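You operate a simulated robot arm through the tools that you are given. There is no shell and no other tool.

Carry out the task below with a simulated robot arm. There is one attempt and no reset: what you move stays moved.

Task
Shut the run down and switch the console off.
Fine: load knob to 0 and throttle to IDLE before the stop button, the stop button before ignition off; switch cover shut; the speed display shows 0 before the main switch goes off; three presses at most; press no other button, other controls end as they began.

Only the result counts: the job must be done as asked and must still hold three seconds after the hand-in. Knocking over, shifting, dropping, spilling or breaking anything else fails it. A push-on lid holds only when it is set on centred and level and pressed home; a screw cap is set on level and turned clockwise until tight.

Robot
A 7-joint arm with a fingered hand, fixed in place. Base frame: the origin is at the foot of the arm, x ahead of it, y to its left, z up. Units: mm, rad, N and s.
Its first joint turns from -2.897 to 2.897 rad. Payload 4.7 kg.
The tool frame sits at the grasp point between the pads (the TCP): z along the fingers, y along the line on which they close. The tips reach 36 mm beyond it. The gripper opens to 120 mm. The gripper's body begins 42 mm behind the TCP. The gripper is a hand of 5 fingers: y runs from the thumb to the fingers, the wrist lies at [-18, -122, -210] in the tool frame, and closing takes about 1.5 s.
Orientation is that of the tool frame in the base frame, as a unit quaternion [w, x, y, z]. With the fingers straight down and the wrist toward the robot, the tool's x, y and z point along [0, 1, 0], [1, 0, 0] and [0, 0, -1] of the base frame.

Tools
- The arm moves only by the tool move_arm. Its argument "increments" is a list that holds one entry, the list of rows, each a list of 7 numbers: the shift along the tool's x, y, z in units of 300 mm (1.0 is 300 mm), then the turn, a rotation vector about the tool's x, y, z in units of 60 degrees (1.0 is 60 degrees), then the opening, from 0 (shut) to 1 (fully open). In form: [[[dx, dy, dz, wx, wy, wz, fingers], ...]]. A call has 1 to 20 rows; each row is the pose to reach, as a shift and turn from the pose commanded when the call began, along the tool's axes at that moment. A call with a number of a shift or a turn outside -1 to 1 is refused whole. Rows are played at 5 a second. More than 50 mm and 0.15 rad between two rows, or a gripper value outside its range, and nothing of the call is played. A pose out of reach is approached as far as the arm can. The call stops where the force on the tool passes 40 N (or 10 N more than at its start, if that is more) or the arm is blocked; 0.2 s more then pass. The fingers move at their own pace (about 45 mm/s each) and stop on an object; they squeeze with about 24 N. The grip force told is the motor's: it shows also when the fingers shut on nothing. Time passes only in rows, and 0.2 s behind the last, so rows that repeat a pose let the fingers close. The reply holds the time, the measured pose of the TCP, the force on the tool along the base axes, the opening and the grip force, in the units named above and with some noise, with the torque about the TCP (base axes, N m) and any sound that the robot's microphone picked up, and new pictures: "views" is both (left out), scene, wrist or none.
- Cameras (640 x 400 px; columns grow to the right, rows downward): "scene" is fixed at [392.4, 664.3, 1622.4]; the picture's right is [0.99, 0.14, 0.00], its down [0.14, -0.98, -0.14] and it looks along [-0.02, 0.14, -0.99] (base axes); focal length 214 px, centre (320, 200). "wrist" rides on the gripper at [73, -91, -143] in the tool frame; the picture's right is [-0.80, 0.28, -0.53], its down [-0.53, -0.73, 0.42] and it looks along [-0.27, 0.62, 0.74] (tool axes); focal length 234 px, centre (320, 200). There is no depth. A picture from a camera that has moved, and an enlarged one, comes with that camera's place and axes in the base frame and with its lens. The place of the scene camera against the robot may be out by one fixed shift of up to 25 mm in any direction.
- set_grasp(shape): the hand has 5 fingers and takes this shape, open, in about a second: jaw (thumb against the fingers, like two jaws); tri (thumb and two fingers); tip (a fingertip pinch); poke (one finger out to press); point (the index stretched); flat (the hand flat); cup (the hand cupped); fist (a fist). The gripper value then closes the fingers along that shape, each until it touches; the sizes above hold for jaw. It gives what a move gives, with no picture.
- inspect(camera, box): a new picture of the part [left, top, right, bottom] of that camera's present view, enlarged. The clock stands still meanwhile.
- hand_in(): hands the job in; it is judged then, once.

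Places have to be worked out from the pictures, the camera data and where the tool is seen. Open the gripper and draw the arm clear of the work before you hand the job in, unless the task says otherwise.

The tools are called as name(argument=value, ...) on one line, values as JSON. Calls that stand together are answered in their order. move_arm: Moves the arm, as the interface text tells. Its arguments: {"type":"object","properties":{"increments":{"type":"array","items":{"type":"array","items":{"type":"array","items":{"type":"number"}}}},"views":{"type":"string","enum":["both","scene","wrist","none"]}},"required":["increments"]} The other tools are called the same way: set_grasp (shape) gives the hand a shape; inspect (camera, box) takes an enlarged picture of a part of a camera's view; hand_in () hands the job in.

At the start:

```text
time_s: 0.0
eef_pos: [57.8, 416.1, 1163.8]
orientation: [0.0, 0.708, 0.706, 0.001]
wrist_force: [-0.7, 0.6, -0.1]
wrist_torque: [-0.03, -0.01, -0.01]
gripper_width: 119.9
grip_force: 0.0
shape: jaw
```

scene: 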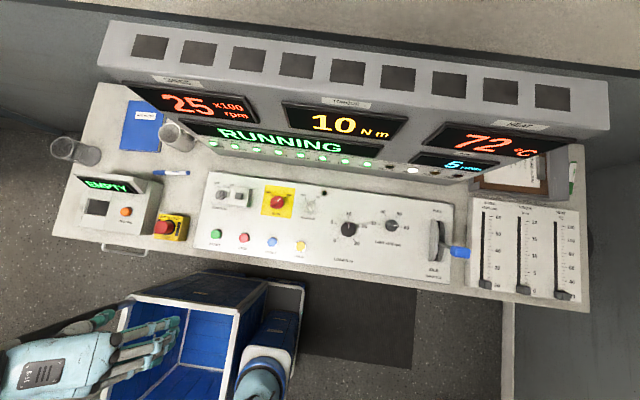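
wrist: 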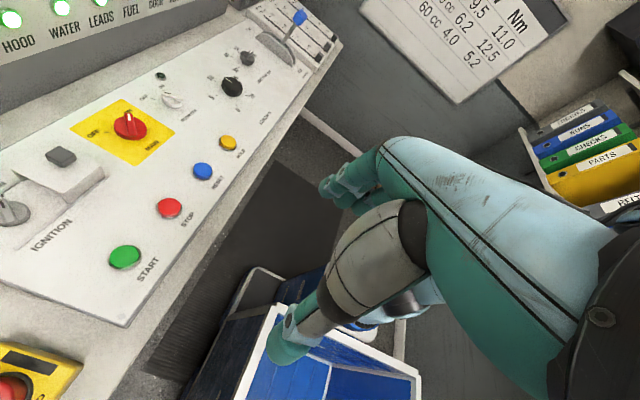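

I see the console with displays and a panel of controls. I'll enlarge several parts of both pictures first to read the labels.

inspect(camera="scene", box=[190, 160, 330, 260])

inspect(camera="scene", box=[320, 190, 480, 290])

inspect(camera="scene", box=[450, 190, 600, 310])

inspect(camera="scene", box=[40, 80, 200, 260])

inspect(camera="wrist", box=[0, 0, 320, 300])

inspect(camera="scene", box=[120, 70, 580, 200])

```text
4.00 times, centred on (260, 210) of scene
camera zoom: at [392.4, 664.3, 1622.4], right [0.99, 0.14, 0.0], down [0.14, -0.98, -0.14], along [-0.02, 0.14, -0.99], focal length 858 px, centre (560, 160)
```

zoom: 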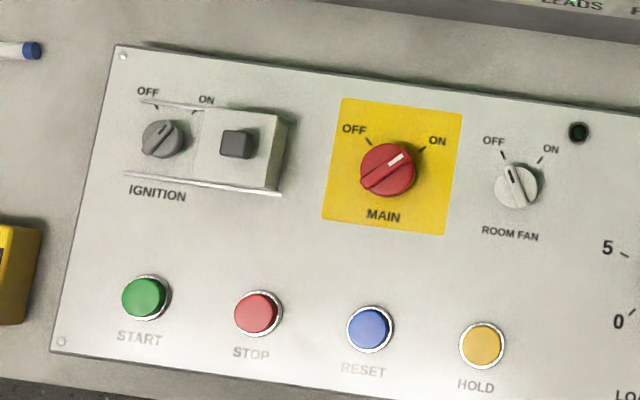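

```text
4.00 times, centred on (400, 240) of scene
camera zoom: at [392.4, 664.3, 1622.4], right [0.99, 0.14, 0.0], down [0.14, -0.98, -0.14], along [-0.02, 0.14, -0.99], focal length 858 px, centre (0, 40)
```

zoom: 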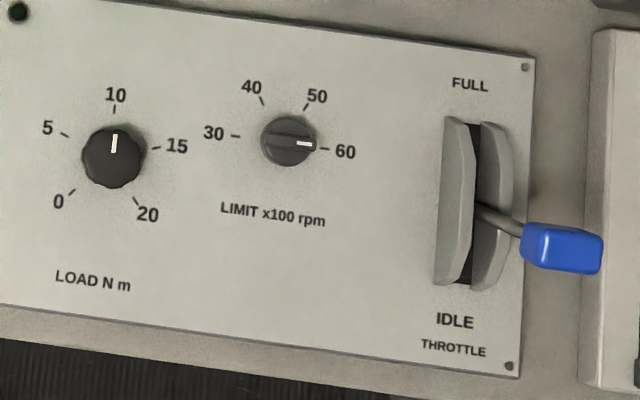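

```text
3.33 times, centred on (525, 250) of scene
camera zoom: at [392.4, 664.3, 1622.4], right [0.99, 0.14, 0.0], down [0.14, -0.98, -0.14], along [-0.02, 0.14, -0.99], focal length 715 px, centre (-363, 33)
```

zoom: 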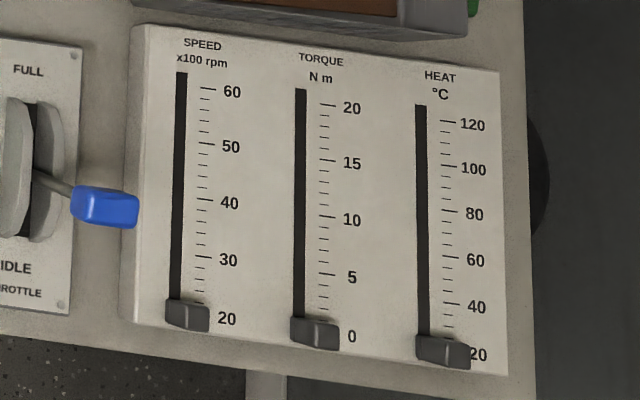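

```text
2.22 times, centred on (120, 170) of scene
camera zoom: at [392.4, 664.3, 1622.4], right [0.99, 0.14, 0.0], down [0.14, -0.98, -0.14], along [-0.02, 0.14, -0.99], focal length 477 px, centre (764, 267)
```

zoom: 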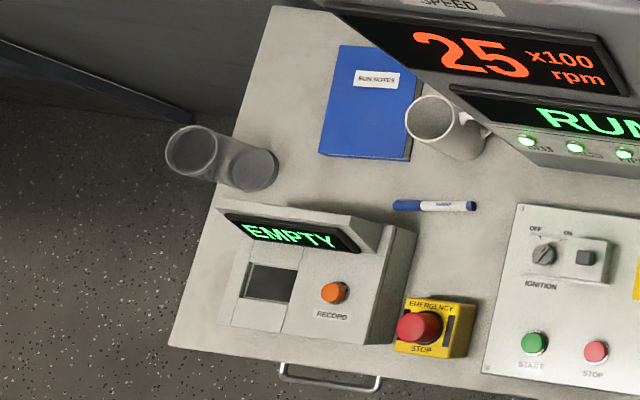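

```text
1.33 times, centred on (160, 150) of wrist
camera zoom: at [-35.5, 488.8, 1308.5], right [0.28, -0.8, 0.53], down [-0.73, -0.53, -0.42], along [0.62, -0.27, -0.74], focal length 312 px, centre (533, 267)
```

zoom: 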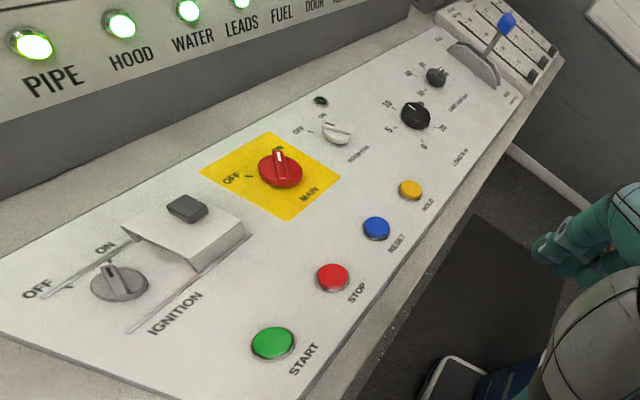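

```text
1.39 times, centred on (350, 135) of scene
camera zoom: at [392.4, 664.3, 1622.4], right [0.99, 0.14, 0.0], down [0.14, -0.98, -0.14], along [-0.02, 0.14, -0.99], focal length 298 px, centre (278, 290)
```

zoom: 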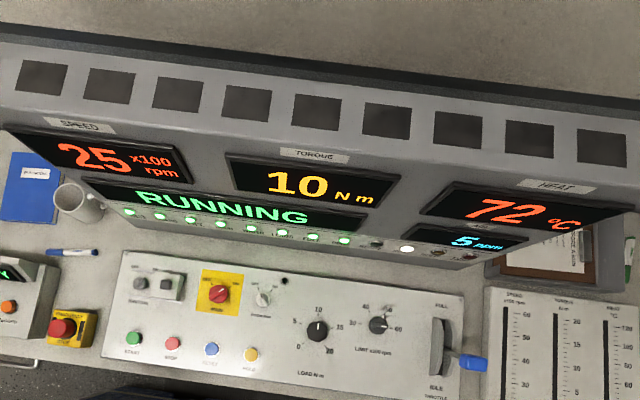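

The two views triangulate the STOP button near (133, 583, 860), load knob near (488, 662, 872), main near (228, 718, 872), ignition near (28, 712, 883) and throttle handle near (809, 641, 981). I'll look at the hand and the arm more closely before moving.

inspect(camera="scene", box=[0, 250, 320, 400])

inspect(camera="wrist", box=[240, 100, 640, 400])

inspect(camera="wrist", box=[200, 0, 360, 100])

inspect(camera="wrist", box=[400, 0, 640, 240])

```text
2.00 times, centred on (160, 325) of scene
camera zoom: at [392.4, 664.3, 1622.4], right [0.99, 0.14, 0.0], down [0.14, -0.98, -0.14], along [-0.02, 0.14, -0.99], focal length 429 px, centre (640, -50)
```

zoom: 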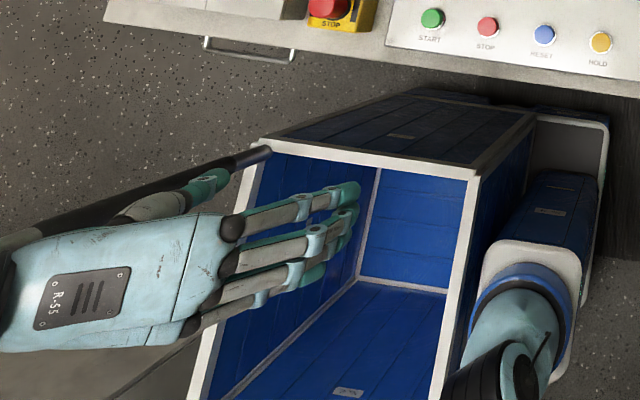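

```text
1.33 times, centred on (440, 250) of wrist
camera zoom: at [-35.5, 488.8, 1308.5], right [0.28, -0.8, 0.53], down [-0.73, -0.53, -0.42], along [0.62, -0.27, -0.74], focal length 312 px, centre (160, 133)
```

zoom: 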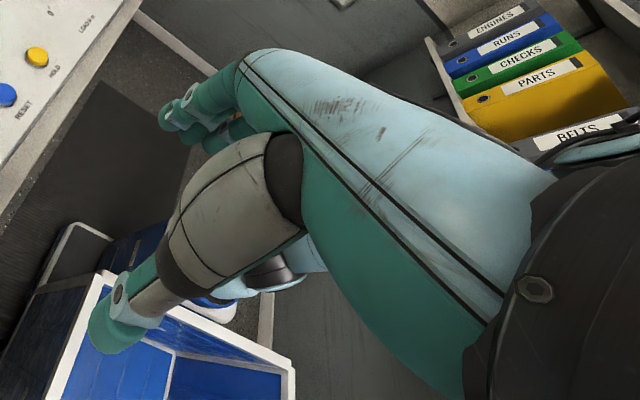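

```text
4.00 times, centred on (280, 50) of wrist
camera zoom: at [-35.5, 488.8, 1308.5], right [0.28, -0.8, 0.53], down [-0.73, -0.53, -0.42], along [0.62, -0.27, -0.74], focal length 937 px, centre (480, 800)
```

zoom: 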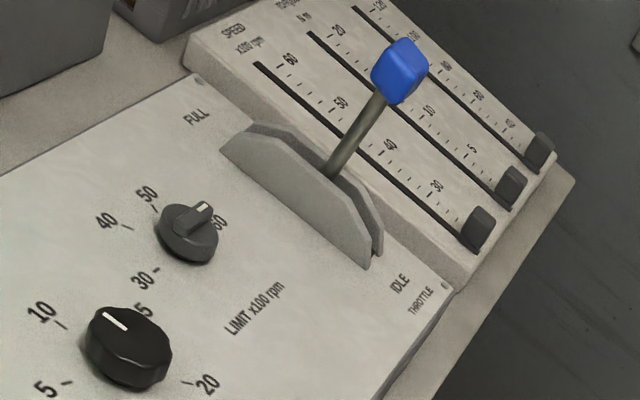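

```text
1.67 times, centred on (520, 120) of wrist
camera zoom: at [-35.5, 488.8, 1308.5], right [0.28, -0.8, 0.53], down [-0.73, -0.53, -0.42], along [0.62, -0.27, -0.74], focal length 390 px, centre (-13, 333)
```

zoom: 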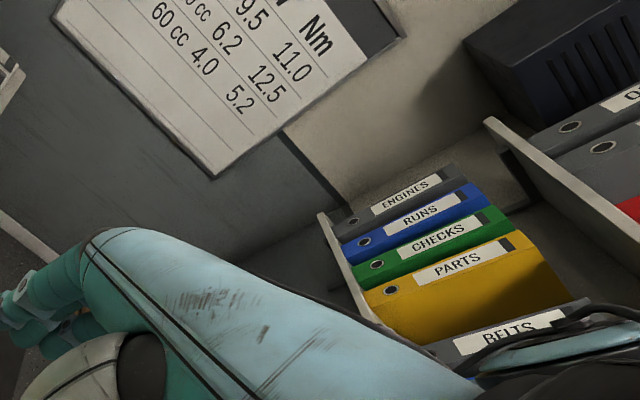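

The lever is a vertical stalk with a blue block on top, currently near mid-slot, and the hand is a palm-down right hand. I'll move up over the panel towards the LOAD knob, staying high, to check reach and get a better view.

move_arm(increments=[[[0.055, 0.097, 0.01, 0, 0, 0, 1], [0.11, 0.193, 0.02, 0, 0, 0, 1], [0.165, 0.29, 0.03, 0, 0, 0, 1], [0.22, 0.387, 0.04, 0, 0, 0, 1], [0.275, 0.483, 0.05, 0, 0, 0, 1], [0.33, 0.58, 0.06, 0, 0, 0, 1], [0.385, 0.677, 0.07, 0, 0, 0, 1], [0.44, 0.773, 0.08, 0, 0, 0, 1], [0.495, 0.87, 0.09, 0, 0, 0, 1], [0.55, 0.967, 0.1, 0, 0, 0, 1]]], views="both")

```text
time_s: 2.2
eef_pos: [347.6, 580.0, 1135.1]
orientation: [0.0, 0.706, 0.708, 0.0]
wrist_force: [0.0, -0.2, 0.5]
wrist_torque: [0.02, -0.05, -0.02]
gripper_width: 119.7
grip_force: 0.1
shape: jaw
camera wrist: at [254.8, 654.2, 1279.1], right [0.28, -0.8, 0.52], down [-0.73, -0.53, -0.42], along [0.62, -0.27, -0.74], focal length 234 px, centre (320, 200)
```

scene: 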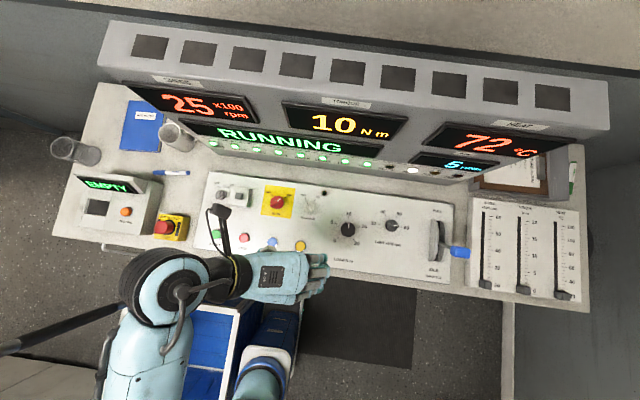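
wrist: 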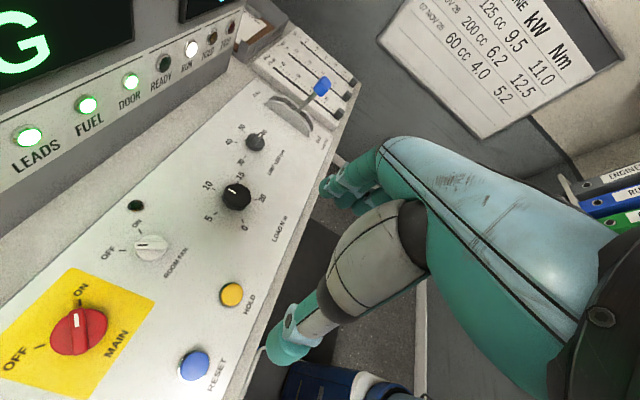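

The arm follows well; the panel surface works out near z ≈ 830 with knob tops near 860–870. I'll move down over the LOAD knob with the fingertips still about 50 mm above it.

move_arm(increments=[[[0.028, 0.05, 0.05, 0, 0, 0, 1], [0.057, 0.1, 0.1, 0, 0, 0, 1], [0.085, 0.15, 0.15, 0, 0, 0, 1], [0.113, 0.2, 0.2, 0, 0, 0, 1], [0.142, 0.25, 0.25, 0, 0, 0, 1], [0.17, 0.3, 0.3, 0, 0, 0, 1], [0.198, 0.35, 0.35, 0, 0, 0, 1], [0.227, 0.4, 0.4, 0, 0, 0, 1], [0.255, 0.45, 0.45, 0, 0, 0, 1], [0.283, 0.497, 0.55, 0, 0, 0, 1]]], views="both")

```text
time_s: 4.4
eef_pos: [495.7, 664.6, 969.7]
orientation: [-0.001, 0.707, 0.707, 0.0]
wrist_force: [-0.3, -0.8, 1.1]
wrist_torque: [-0.01, -0.01, -0.01]
gripper_width: 119.9
grip_force: 0.1
shape: jaw
camera wrist: at [403.7, 738.7, 1113.9], right [0.28, -0.8, 0.52], down [-0.73, -0.53, -0.43], along [0.62, -0.27, -0.74], focal length 234 px, centre (320, 200)
```

scene: 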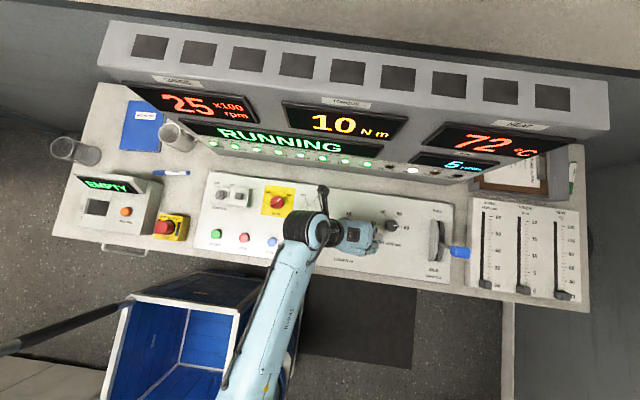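
wrist: 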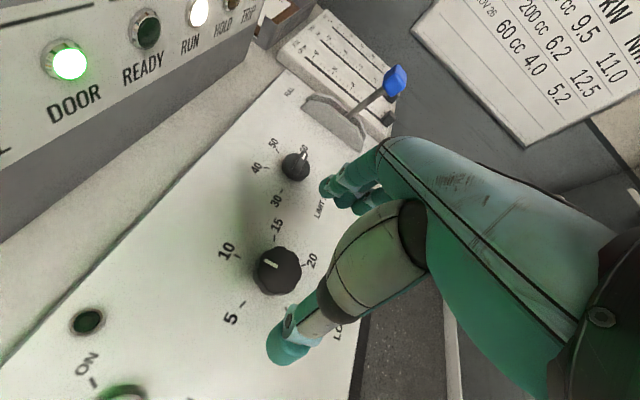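

The LOAD knob sits almost straight beneath the TCP (I place its top at about (501, 665, 858)). I'll zoom in to gauge its height and the panel level.

inspect(camera="wrist", box=[200, 120, 380, 380])

inspect(camera="scene", box=[280, 180, 480, 300])

inspect(camera="wrist", box=[260, 40, 440, 160])

```text
1.54 times, centred on (290, 250) of wrist
camera zoom: at [403.7, 738.7, 1113.9], right [0.28, -0.8, 0.52], down [-0.73, -0.53, -0.43], along [0.62, -0.27, -0.74], focal length 360 px, centre (366, 123)
```

zoom: 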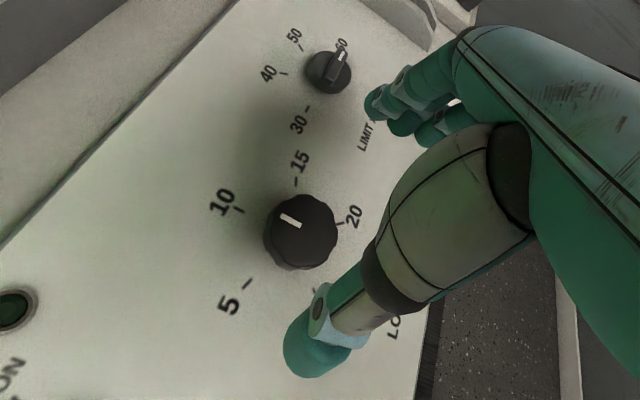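

```text
3.20 times, centred on (380, 240) of scene
camera zoom: at [392.4, 664.3, 1622.4], right [0.99, 0.14, 0.0], down [0.14, -0.98, -0.14], along [-0.02, 0.14, -0.99], focal length 686 px, centre (128, 72)
```

zoom: 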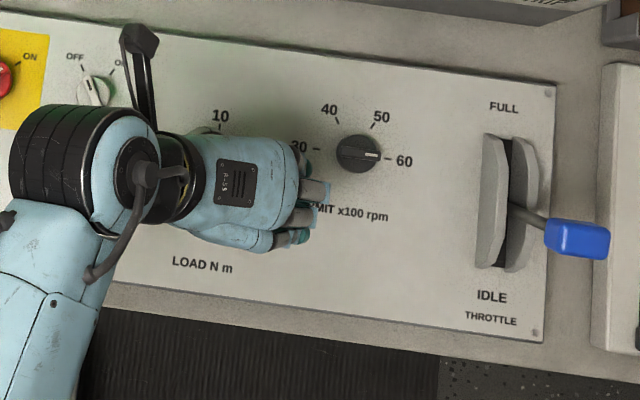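

```text
3.33 times, centred on (350, 100) of wrist
camera zoom: at [403.7, 738.7, 1113.9], right [0.28, -0.8, 0.52], down [-0.73, -0.53, -0.43], along [0.62, -0.27, -0.74], focal length 781 px, centre (220, 533)
```

zoom: 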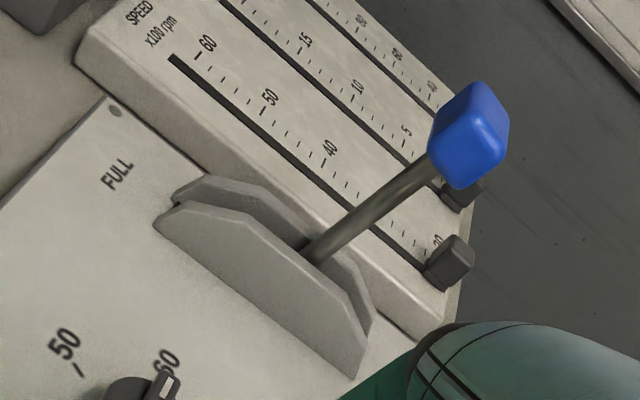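

Numerals on the panel triangulate to z ≈ 848 and the knob top to about z ≈ 862, centre near (500, 666). I'll descend with the fingers partly open to bring the tips around the knob, a little above the panel.

move_arm(increments=[[[0.002, 0.006, 0.05, 0, 0, 0, 0.8], [0.004, 0.012, 0.1, 0, 0, 0, 0.8], [0.005, 0.0145, 0.14, 0, 0, 0, 0.8], [0.005, 0.0145, 0.18, 0, 0, 0, 0.8], [0.005, 0.0145, 0.21, 0, 0, 0, 0.8], [0.005, 0.0145, 0.23, 0, 0, 0, 0.8]]], views="both")

```text
time_s: 5.8
eef_pos: [500.2, 667.0, 899.1]
orientation: [0.001, 0.708, 0.706, 0.0]
wrist_force: [0.5, 0.5, -0.5]
wrist_torque: [0.01, 0.0, -0.04]
gripper_width: 96.3
grip_force: 0.0
shape: jaw
camera wrist: at [408.1, 740.2, 1043.1], right [0.28, -0.8, 0.53], down [-0.73, -0.53, -0.42], along [0.62, -0.27, -0.74], focal length 234 px, centre (320, 200)
```

scene: 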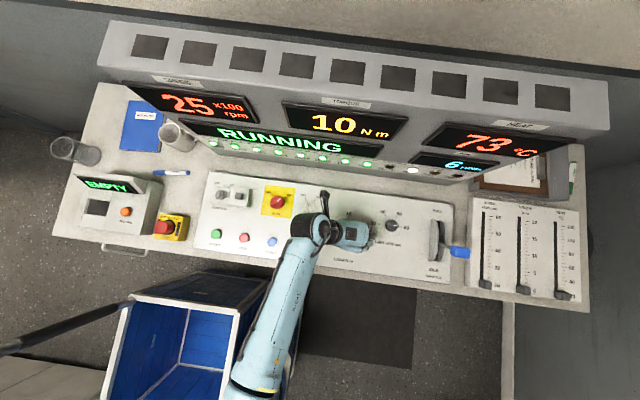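
wrist: 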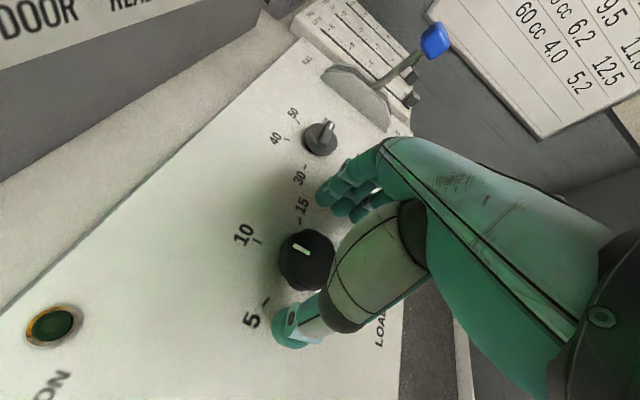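

The knob is centred between thumb and fingers. I'll zoom in to check heights before closing.

inspect(camera="wrist", box=[220, 120, 420, 360])

inspect(camera="scene", box=[300, 190, 420, 270])

```text
1.67 times, centred on (320, 240) of wrist
camera zoom: at [408.1, 740.2, 1043.1], right [0.28, -0.8, 0.53], down [-0.73, -0.53, -0.42], along [0.62, -0.27, -0.74], focal length 390 px, centre (320, 133)
```

zoom: 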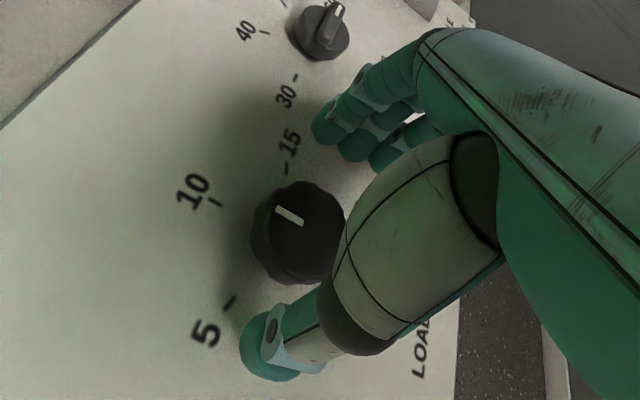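

```text
5.00 times, centred on (360, 230) of scene
camera zoom: at [392.4, 664.3, 1622.4], right [0.99, 0.14, 0.0], down [0.14, -0.98, -0.14], along [-0.02, 0.14, -0.99], focal length 1072 px, centre (120, 50)
```

zoom: 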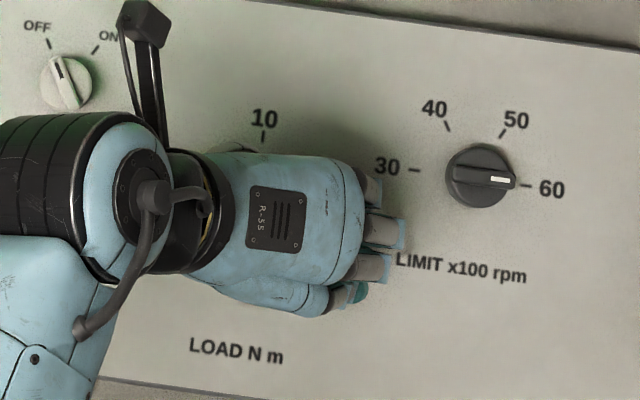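

Thumb and fingers straddle the knob. I'll lower 8 mm more and close the jaw on the knob, watching force.

move_arm(increments=[[[0, -0.003, 0.015, 0, 0, 0, 0.8], [0, -0.003, 0.028, 0, 0, 0, 0.8], [0, -0.003, 0.028, 0, 0, 0, 0.6], [0, -0.003, 0.028, 0, 0, 0, 0.4], [0, -0.003, 0.028, 0, 0, 0, 0.4], [0, -0.003, 0.028, 0, 0, 0, 0.3], [0, -0.003, 0.028, 0, 0, 0, 0.3], [0, -0.003, 0.028, 0, 0, 0, 0.2], [0, -0.003, 0.028, 0, 0, 0, 0.2], [0, -0.003, 0.028, 0, 0, 0, 0.2]]], views="wrist")

```text
time_s: 8.0
eef_pos: [498.6, 666.6, 891.4]
orientation: [-0.001, 0.707, 0.707, 0.0]
wrist_force: [-7.6, -0.9, -0.2]
wrist_torque: [0.03, 0.16, -0.01]
gripper_width: 43.6
grip_force: 23.8
shape: jaw
camera wrist: at [406.8, 739.9, 1035.7], right [0.28, -0.8, 0.53], down [-0.73, -0.53, -0.42], along [0.62, -0.27, -0.74], focal length 234 px, centre (320, 200)
```

wrist: 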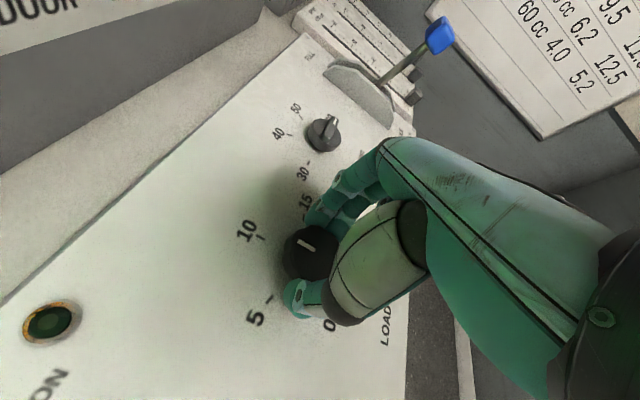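

The jaw is holding the knob (width 43.6 mm, grip 24 N). I'll turn counter-clockwise seen from above (negative about tool z) by 60° as a first stage with a small centring shift.

move_arm(increments=[[[0, -0.008, 0, 0, 0, 0, 0.2], [0, -0.008, 0, 0, 0, -0.1, 0.2], [0, -0.008, 0, 0, 0, -0.2, 0.2], [0, -0.008, 0, 0, 0, -0.3, 0.2], [0, -0.008, 0, 0, 0, -0.4, 0.2], [0, -0.008, 0, 0, 0, -0.5, 0.2], [0, -0.008, 0, 0, 0, -0.6, 0.2]]], views="both")

```text
time_s: 9.6
eef_pos: [496.8, 666.6, 892.6]
orientation: [0.0, 0.454, 0.891, -0.001]
wrist_force: [-2.5, 1.6, -2.4]
wrist_torque: [0.13, -0.01, -0.03]
gripper_width: 42.7
grip_force: 23.8
shape: jaw
camera wrist: at [379.2, 672.5, 1036.1], right [0.7, -0.48, 0.53], down [-0.28, -0.86, -0.42], along [0.66, 0.15, -0.74], focal length 234 px, centre (320, 200)
```

scene: 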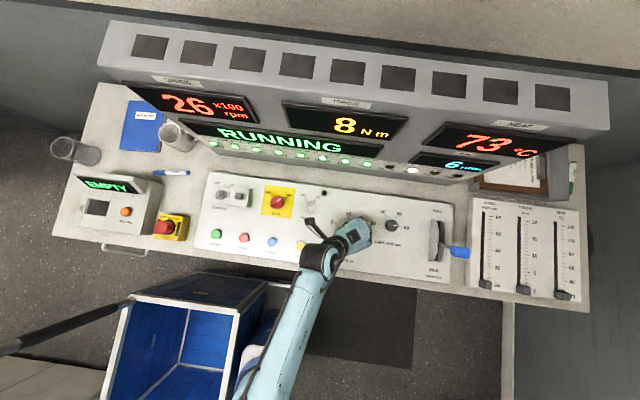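
wrist: 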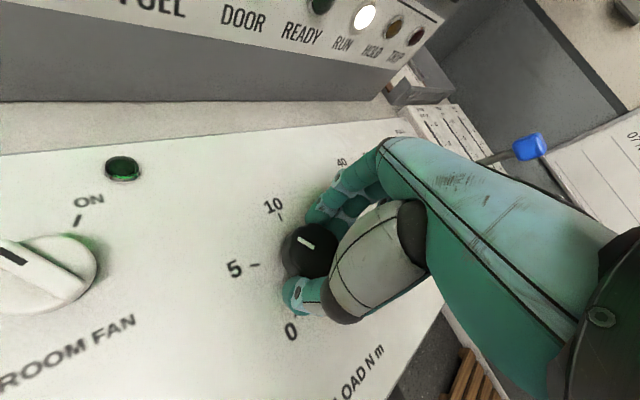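

The torque readout dropped to 8 and the knob follows. I continue turning 60° further.

move_arm(increments=[[[0, 0, 0, 0, 0, -0.1, 0.2], [0, 0, 0, 0, 0, -0.2, 0.2], [0, 0, 0, 0, 0, -0.3, 0.2], [0, 0, 0, 0, 0, -0.4, 0.2], [0, 0, 0, 0, 0, -0.5, 0.2], [0, 0, 0, 0, 0, -0.6, 0.2], [0, 0, 0, 0, 0, -0.7, 0.2], [0, 0, 0, 0, 0, -0.8, 0.2], [0, 0, 0, 0, 0, -0.9, 0.2], [0, 0, 0, 0, 0, -1.0, 0.2], [0, 0, 0, 0, 0, -1.0, 0.2]]], views="both")

```text
time_s: 12.0
eef_pos: [497.7, 667.4, 893.2]
orientation: [0.0, -0.052, 0.999, 0.0]
wrist_force: [-10.7, 0.3, 0.4]
wrist_torque: [0.17, 0.28, -0.05]
gripper_width: 42.8
grip_force: 23.8
shape: jaw
camera wrist: at [433.3, 568.9, 1036.1], right [0.77, 0.36, 0.52], down [0.61, -0.67, -0.42], along [0.2, 0.65, -0.74], focal length 234 px, centre (320, 200)
```

scene: 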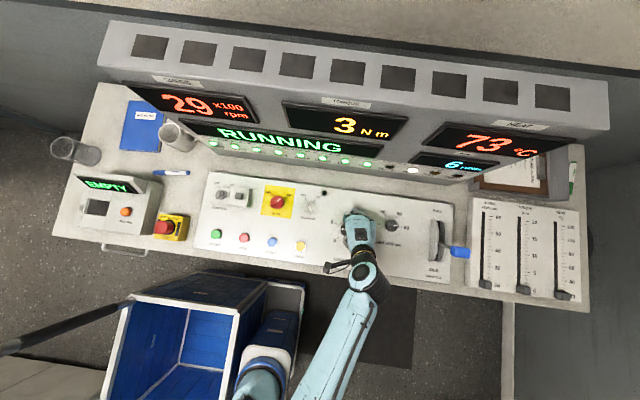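
wrist: 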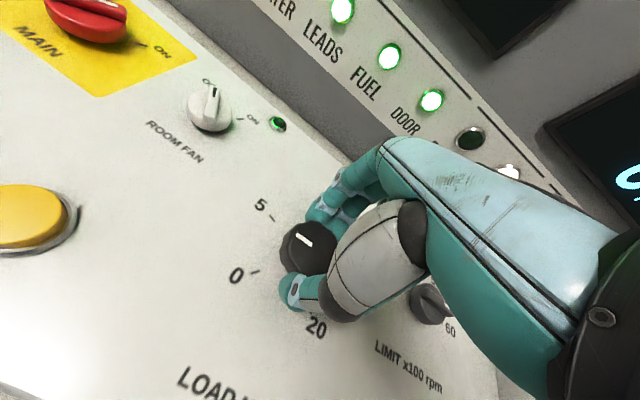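

Torque reads 3 after 96°, so no slip. I turn the remaining 39–40°.

move_arm(increments=[[[0, 0, 0, 0, 0, -0.1, 0.2], [0, 0, 0, 0, 0, -0.2, 0.2], [0, 0, 0, 0, 0, -0.3, 0.2], [0, 0, 0, 0, 0, -0.4, 0.2], [0, 0, 0, 0, 0, -0.5, 0.2], [0, 0, 0, 0, 0, -0.6, 0.2], [0, 0, 0, 0, 0, -0.66, 0.2], [0, 0, 0, 0, 0, -0.66, 0.2], [0, 0, 0, 0, 0, -0.66, 0.2]]], views="both")

```text
time_s: 14.0
eef_pos: [497.8, 666.0, 891.9]
orientation: [0.001, -0.388, 0.922, 0.001]
wrist_force: [-11.5, -0.6, 2.7]
wrist_torque: [0.16, 0.51, -0.01]
gripper_width: 42.8
grip_force: 23.7
shape: jaw
camera wrist: at [510.9, 551.2, 1036.0], right [0.36, 0.77, 0.53], down [0.9, -0.13, -0.42], along [-0.26, 0.62, -0.74], focal length 234 px, centre (320, 200)
```

scene: 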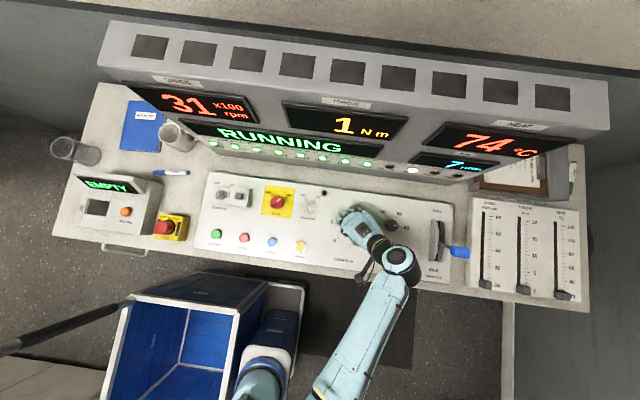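
wrist: 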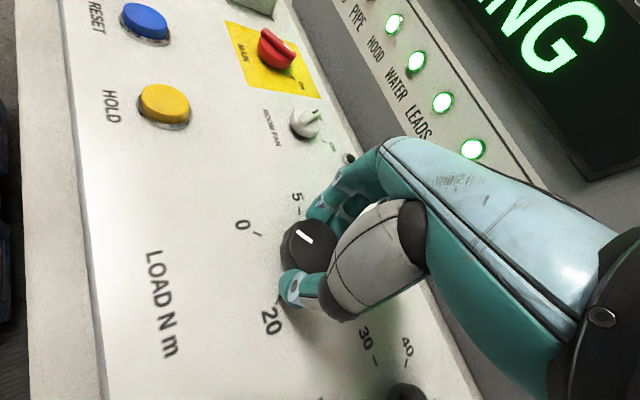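

Torque shows 1 N m, perhaps lagging. I'll hold for a moment and inspect the pointer.

move_arm(increments=[[[0, 0, 0, 0, 0, 0, 0.2], [0, 0, 0, 0, 0, 0, 0.2], [0, 0, 0, 0, 0, 0, 0.2], [0, 0, 0, 0, 0, 0, 0.2]]], views="scene")

inspect(camera="wrist", box=[200, 160, 360, 340])

```text
time_s: 15.0
eef_pos: [498.3, 665.5, 892.6]
orientation: [0.001, -0.387, 0.922, 0.0]
wrist_force: [-12.3, -1.0, 4.1]
wrist_torque: [0.15, 0.5, -0.03]
gripper_width: 42.8
grip_force: 23.8
shape: jaw
```

scene: 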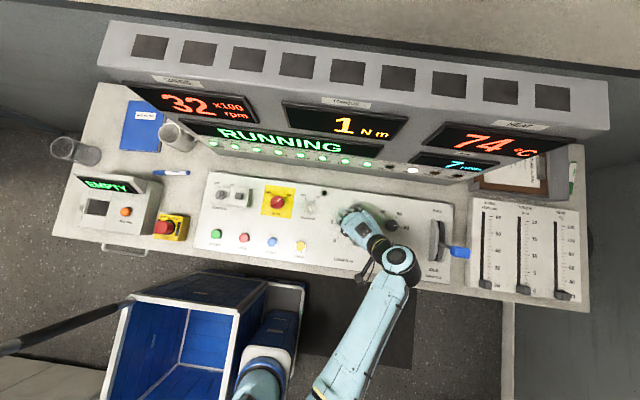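

```text
2.22 times, centred on (280, 250) of wrist
camera zoom: at [510.8, 551.2, 1036.0], right [0.36, 0.77, 0.53], down [0.9, -0.13, -0.42], along [-0.26, 0.62, -0.74], focal length 520 px, centre (409, 89)
```

zoom: 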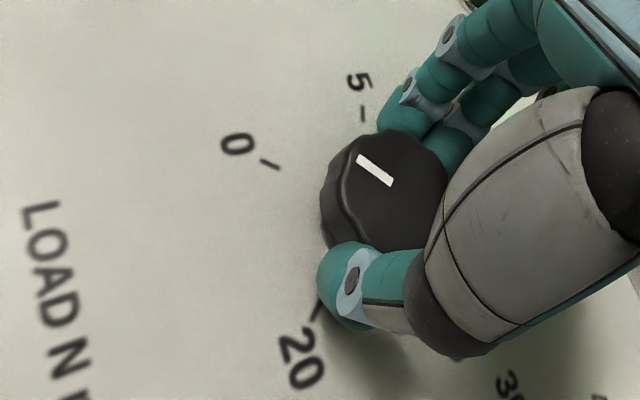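

The pointer is slightly short of the 0 tick and torque still reads 1. I'll turn about 10° further and hold.

move_arm(increments=[[[0, 0, 0, 0, 0, -0.06, 0.2], [0, 0, 0, 0, 0, -0.12, 0.2], [0, 0, 0, 0, 0, -0.18, 0.2], [0, 0, 0, 0, 0, -0.18, 0.2], [0, 0, 0, 0, 0, -0.18, 0.2], [0, 0, 0, 0, 0, -0.18, 0.2]]], views="scene")

inspect(camera="wrist", box=[200, 160, 360, 340])

```text
time_s: 16.4
eef_pos: [496.4, 665.9, 892.2]
orientation: [0.0, -0.473, 0.881, 0.0]
wrist_force: [-8.6, 0.3, 1.4]
wrist_torque: [0.17, 0.44, -0.15]
gripper_width: 42.4
grip_force: 24.3
shape: jaw
```

scene: 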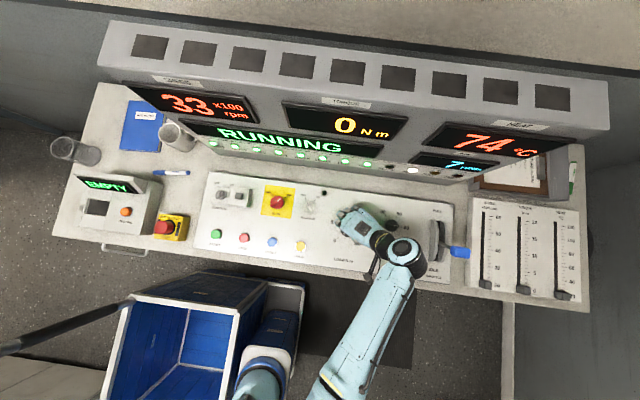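

```text
2.22 times, centred on (280, 250) of wrist
camera zoom: at [531.9, 555.8, 1036.2], right [0.21, 0.82, 0.53], down [0.9, 0.04, -0.42], along [-0.37, 0.57, -0.74], focal length 520 px, centre (409, 89)
```

zoom: 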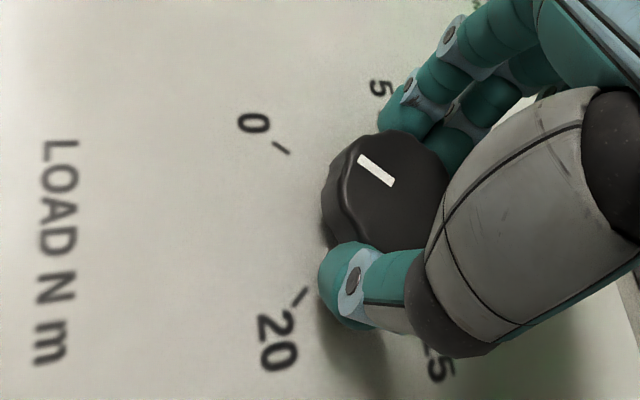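

Torque reads 0 and the pointer lines up with the 0 tick. I'll nudge 3° more against the end stop, then open the fingers.

move_arm(increments=[[[0, 0, 0, 0, 0, -0.03, 0.2], [0, 0, 0, 0, 0, -0.05, 0.2], [0, 0, 0, 0, 0, -0.05, 0.2], [0, 0, 0, 0, 0, -0.05, 0.5], [0, 0, 0, 0, 0, -0.05, 0.7], [0, 0, 0, 0, 0, -0.05, 0.7], [0, 0, 0, 0, 0, -0.05, 0.7], [0, 0, 0, 0, 0, -0.05, 0.7], [0, 0, -0.05, 0, 0, -0.05, 0.7], [0, 0, -0.12, 0, 0, -0.05, 0.7], [0, 0, -0.22, 0, 0, -0.05, 0.7]]], views="both")

```text
time_s: 18.8
eef_pos: [495.5, 666.9, 957.6]
orientation: [-0.001, -0.495, 0.869, 0.0]
wrist_force: [0.6, 0.6, 0.0]
wrist_torque: [-0.02, -0.01, -0.01]
gripper_width: 83.8
grip_force: 0.1
shape: jaw
camera wrist: at [536.4, 558.4, 1102.0], right [0.17, 0.83, 0.52], down [0.9, 0.08, -0.43], along [-0.4, 0.54, -0.74], focal length 234 px, centre (320, 200)
```

scene: 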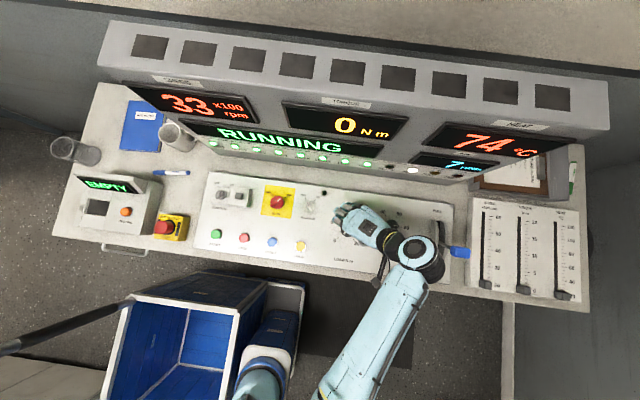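
wrist: 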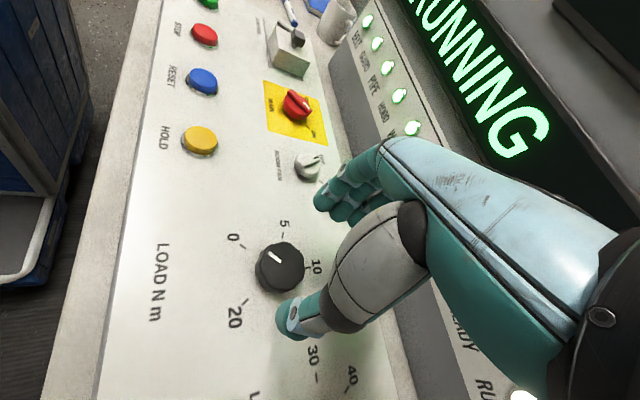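

LOAD is at 0 and released. Next the throttle: handle block is near (812, 642, 981). I'll raise the hand, yaw it so that the thumb faces −y and the fingers +y, before tilting the fingers toward +x.

move_arm(increments=[[[0, -0.024, -0.057, 0, 0, 0.0, 0.7], [0, -0.048, -0.113, 0, 0, 0.1, 0.7], [0, -0.072, -0.17, 0, 0, 0.2, 0.8], [0, -0.096, -0.227, 0, 0, 0.3, 0.8], [0, -0.12, -0.283, 0, 0, 0.4, 0.9], [0, -0.144, -0.34, 0, 0, 0.5, 0.9], [0, -0.168, -0.397, 0, 0, 0.6, 1], [0, -0.192, -0.453, 0, 0, 0.7, 1], [0, -0.216, -0.51, 0, 0, 0.8, 1], [0, -0.24, -0.567, 0, 0, 0.9, 1], [0, -0.24, -0.567, 0, 0, 0.985, 1]]], views="both")

```text
time_s: 21.2
eef_pos: [559.8, 628.8, 1128.9]
orientation: [0.0, -0.001, 1.0, 0.0]
wrist_force: [-0.4, -0.3, -0.1]
wrist_torque: [0.0, 0.03, -0.01]
gripper_width: 119.4
grip_force: 0.1
shape: jaw
camera wrist: at [486.6, 539.0, 1272.5], right [0.8, 0.28, 0.53], down [0.53, -0.73, -0.42], along [0.26, 0.62, -0.74], focal length 234 px, centre (320, 200)
```

scene: 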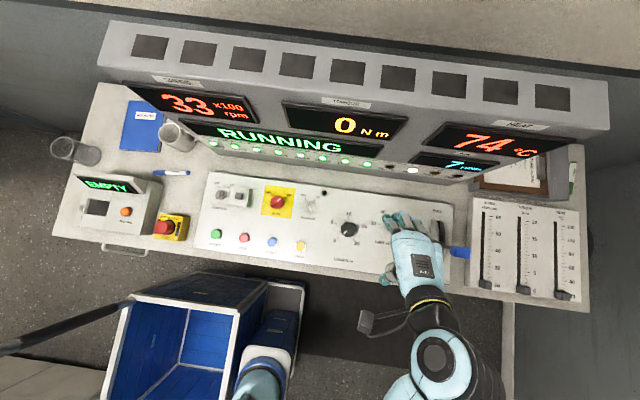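
wrist: 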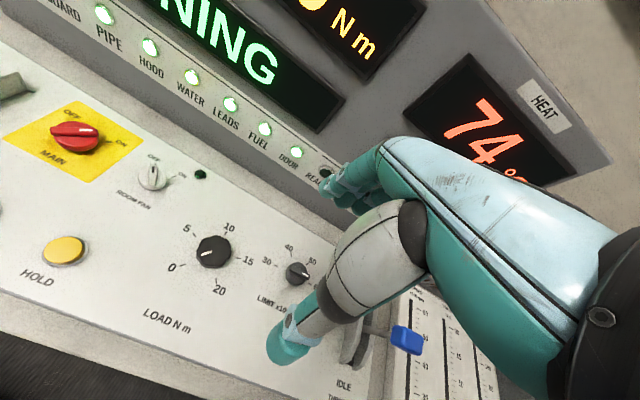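

The handle is re-confirmed at (812, 643, 981). I'll now tilt the fingers 45° toward +x and line up along the approach axis, with the TCP at about (662, 643, 1131).

move_arm(increments=[[[-0.043, 0.006, -0.001, 0, -0.094, 0, 1], [-0.085, 0.012, -0.002, 0, -0.188, 0, 1], [-0.128, 0.018, -0.003, 0, -0.281, 0, 1], [-0.17, 0.024, -0.004, 0, -0.375, 0, 1], [-0.213, 0.03, -0.005, 0, -0.469, 0, 1], [-0.255, 0.036, -0.006, 0, -0.563, 0, 1], [-0.298, 0.042, -0.007, 0, -0.656, 0, 1], [-0.34, 0.047, -0.007, 0, -0.75, 0, 1]]], views="both")

```text
time_s: 23.0
eef_pos: [661.9, 642.3, 1130.6]
orientation: [0.383, -0.002, 0.924, 0.001]
wrist_force: [0.1, 0.3, 0.5]
wrist_torque: [0.01, -0.03, 0.03]
gripper_width: 119.9
grip_force: 0.0
shape: jaw
camera wrist: at [507.2, 551.7, 1181.4], right [0.19, 0.28, 0.94], down [0.68, -0.73, 0.08], along [0.71, 0.62, -0.33], focal length 234 px, centre (320, 200)
```

scene: 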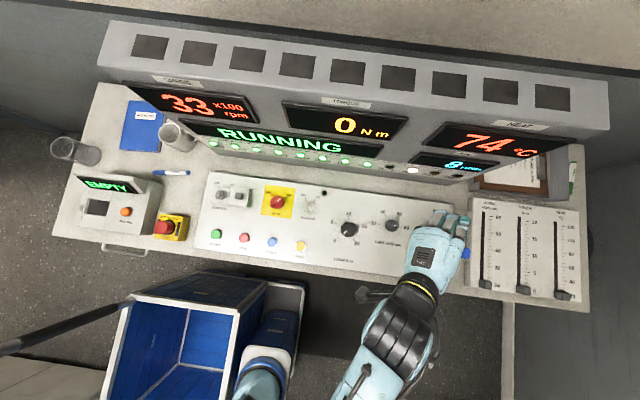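
wrist: 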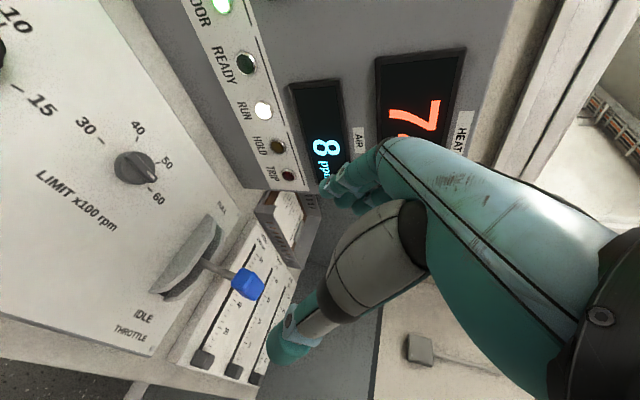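

The orientation is as wanted and the handle lies ahead along the tool z axis. I approach 150 mm along it with the hand open.

move_arm(increments=[[[0, 0, 0.07, 0, 0, 0, 1], [0, 0, 0.14, 0, 0, 0, 1], [0, 0, 0.21, 0, 0, 0, 1], [0, 0, 0.28, 0, 0, 0, 1], [0, 0, 0.35, 0, 0, 0, 1], [0, 0, 0.42, 0, 0, 0, 1], [0, 0, 0.5, 0, 0, 0, 1]]], views="both")

```text
time_s: 24.6
eef_pos: [767.8, 644.4, 1026.1]
orientation: [0.383, -0.002, 0.924, 0.001]
wrist_force: [0.4, 1.1, 1.4]
wrist_torque: [0.0, 0.02, -0.01]
gripper_width: 119.5
grip_force: 0.0
shape: jaw
camera wrist: at [614.3, 553.0, 1075.8], right [0.19, 0.28, 0.94], down [0.68, -0.73, 0.08], along [0.71, 0.62, -0.33], focal length 234 px, centre (320, 200)
```

scene: 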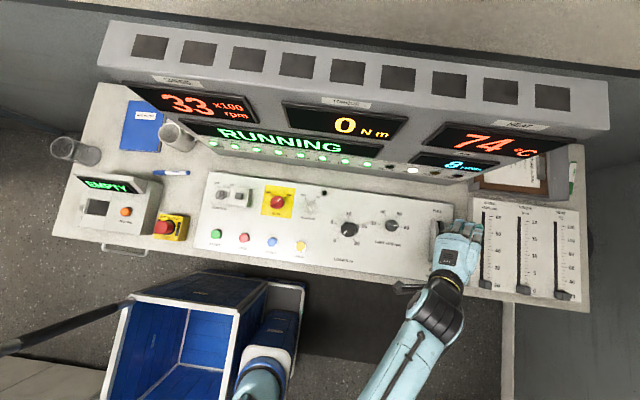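
wrist: 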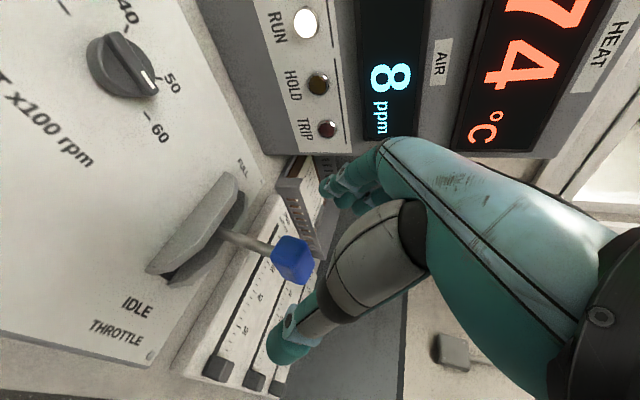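

The handle projects exactly on the approach line with about 64 mm to go. I advance another 57 mm so the handle sits between thumb and fingers.

move_arm(increments=[[[0, 0, 0.05, 0, 0, 0, 1], [0, 0, 0.1, 0, 0, 0, 1], [0, 0, 0.15, 0, 0, 0, 1], [0, 0, 0.19, 0, 0, 0, 1]]], views="both")

```text
time_s: 25.6
eef_pos: [808.1, 645.5, 985.7]
orientation: [0.383, -0.002, 0.924, 0.001]
wrist_force: [-0.3, 0.4, 0.6]
wrist_torque: [0.0, 0.0, -0.01]
gripper_width: 119.6
grip_force: 0.1
shape: jaw
camera wrist: at [654.2, 553.7, 1035.7], right [0.2, 0.28, 0.94], down [0.68, -0.73, 0.08], along [0.71, 0.62, -0.33], focal length 234 px, centre (320, 200)
```

scene: 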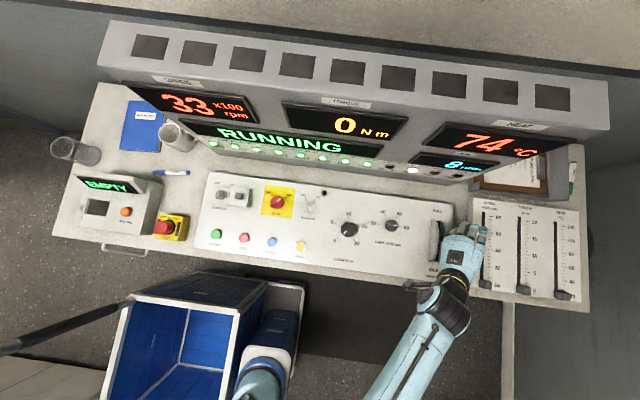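
wrist: 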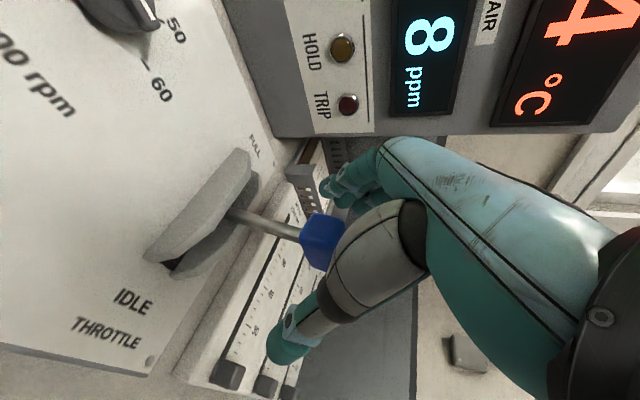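

The handle is between thumb and fingers. I close to about 45 mm to cage it and check.

move_arm(increments=[[[0, 0, 0.01, 0, 0, 0, 0.8], [0, 0, 0.01, 0, 0, 0, 0.6], [0, 0, 0.01, 0, 0, 0, 0.4], [0, 0, 0.01, 0, 0, 0, 0.36], [0, 0, 0.01, 0, 0, 0, 0.36], [0, 0, 0.01, 0, 0, 0, 0.36]]], views="both")

inspect(camera="wrist", box=[140, 120, 400, 380])

```text
time_s: 27.0
eef_pos: [810.1, 645.2, 982.1]
orientation: [0.383, -0.003, 0.924, 0.001]
wrist_force: [-0.3, 0.2, 0.5]
wrist_torque: [0.01, 0.01, -0.01]
gripper_width: 43.5
grip_force: 0.1
shape: jaw
camera wrist: at [656.0, 553.5, 1033.0], right [0.2, 0.28, 0.94], down [0.68, -0.73, 0.08], along [0.71, 0.62, -0.33], focal length 234 px, centre (320, 200)
```

scene: 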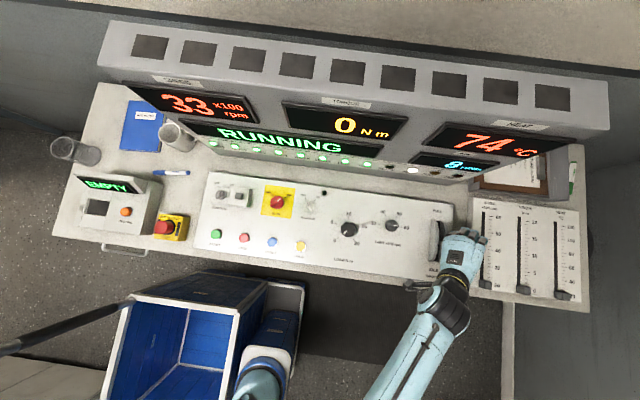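
wrist: 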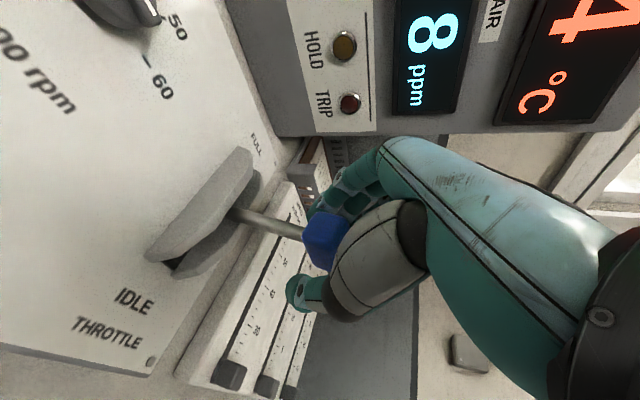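

```text
1.54 times, centred on (270, 250) of wrist
camera zoom: at [656.0, 553.5, 1033.0], right [0.2, 0.28, 0.94], down [0.68, -0.73, 0.08], along [0.71, 0.62, -0.33], focal length 360 px, centre (397, 123)
```

zoom: 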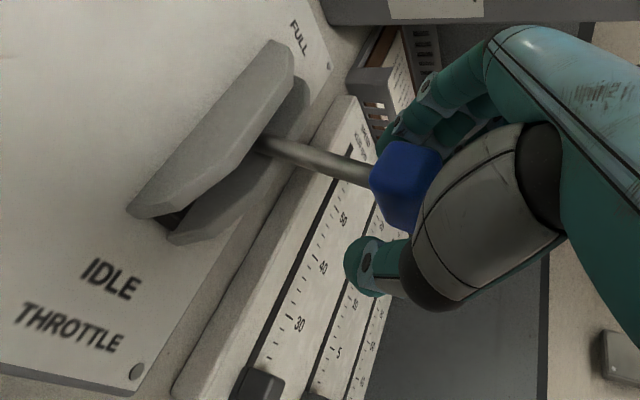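

The fingers hook behind the blue handle with no contact yet. I pull toward −y (IDLE), lowering slightly along the lever's arc.

move_arm(increments=[[[0.004, -0.027, 0.004, 0, 0, 0, 0.36], [0.01, -0.053, 0.01, 0, 0, 0, 0.36], [0.016, -0.08, 0.016, 0, 0, 0, 0.36], [0.024, -0.107, 0.024, 0, 0, 0, 0.36], [0.032, -0.133, 0.032, 0, 0, 0, 0.36], [0.042, -0.16, 0.042, 0, 0, 0, 0.36], [0.054, -0.187, 0.054, 0, 0, 0, 0.36]]], views="both")

inspect(camera="wrist", box=[140, 120, 400, 380])

```text
time_s: 28.6
eef_pos: [809.6, 587.6, 958.8]
orientation: [0.382, -0.003, 0.924, 0.001]
wrist_force: [1.7, 0.1, 3.5]
wrist_torque: [0.12, -0.03, -0.01]
gripper_width: 43.7
grip_force: 0.1
shape: jaw
camera wrist: at [656.4, 497.2, 1009.5], right [0.19, 0.28, 0.94], down [0.68, -0.73, 0.08], along [0.71, 0.62, -0.33], focal length 234 px, centre (320, 200)
```

scene: 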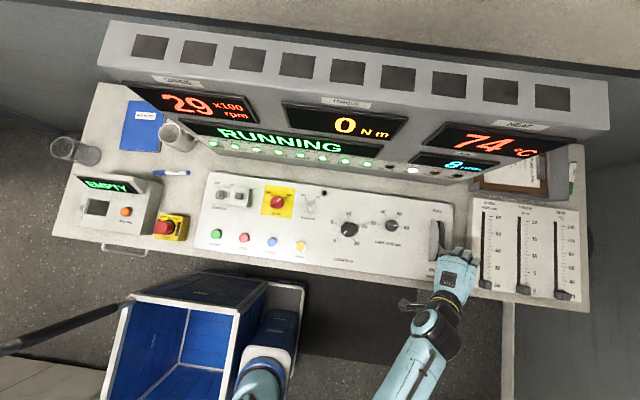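
wrist: 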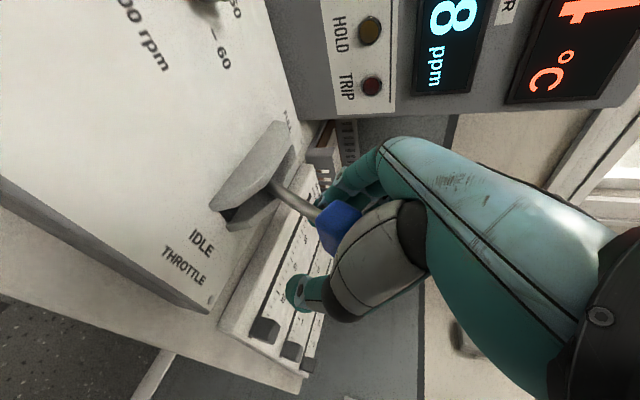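

```text
1.54 times, centred on (270, 250) of wrist
camera zoom: at [656.4, 497.2, 1009.5], right [0.19, 0.28, 0.94], down [0.68, -0.73, 0.08], along [0.71, 0.62, -0.33], focal length 360 px, centre (397, 123)
```

zoom: 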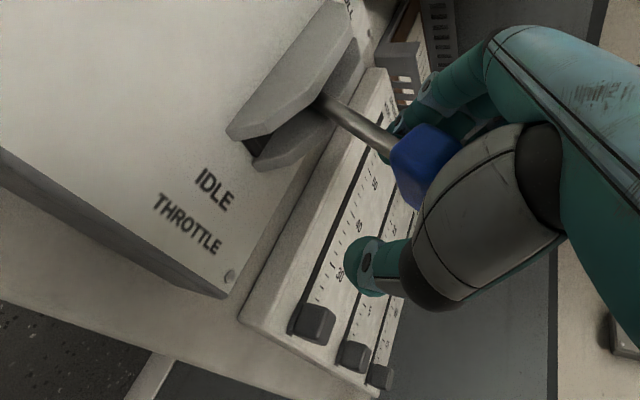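

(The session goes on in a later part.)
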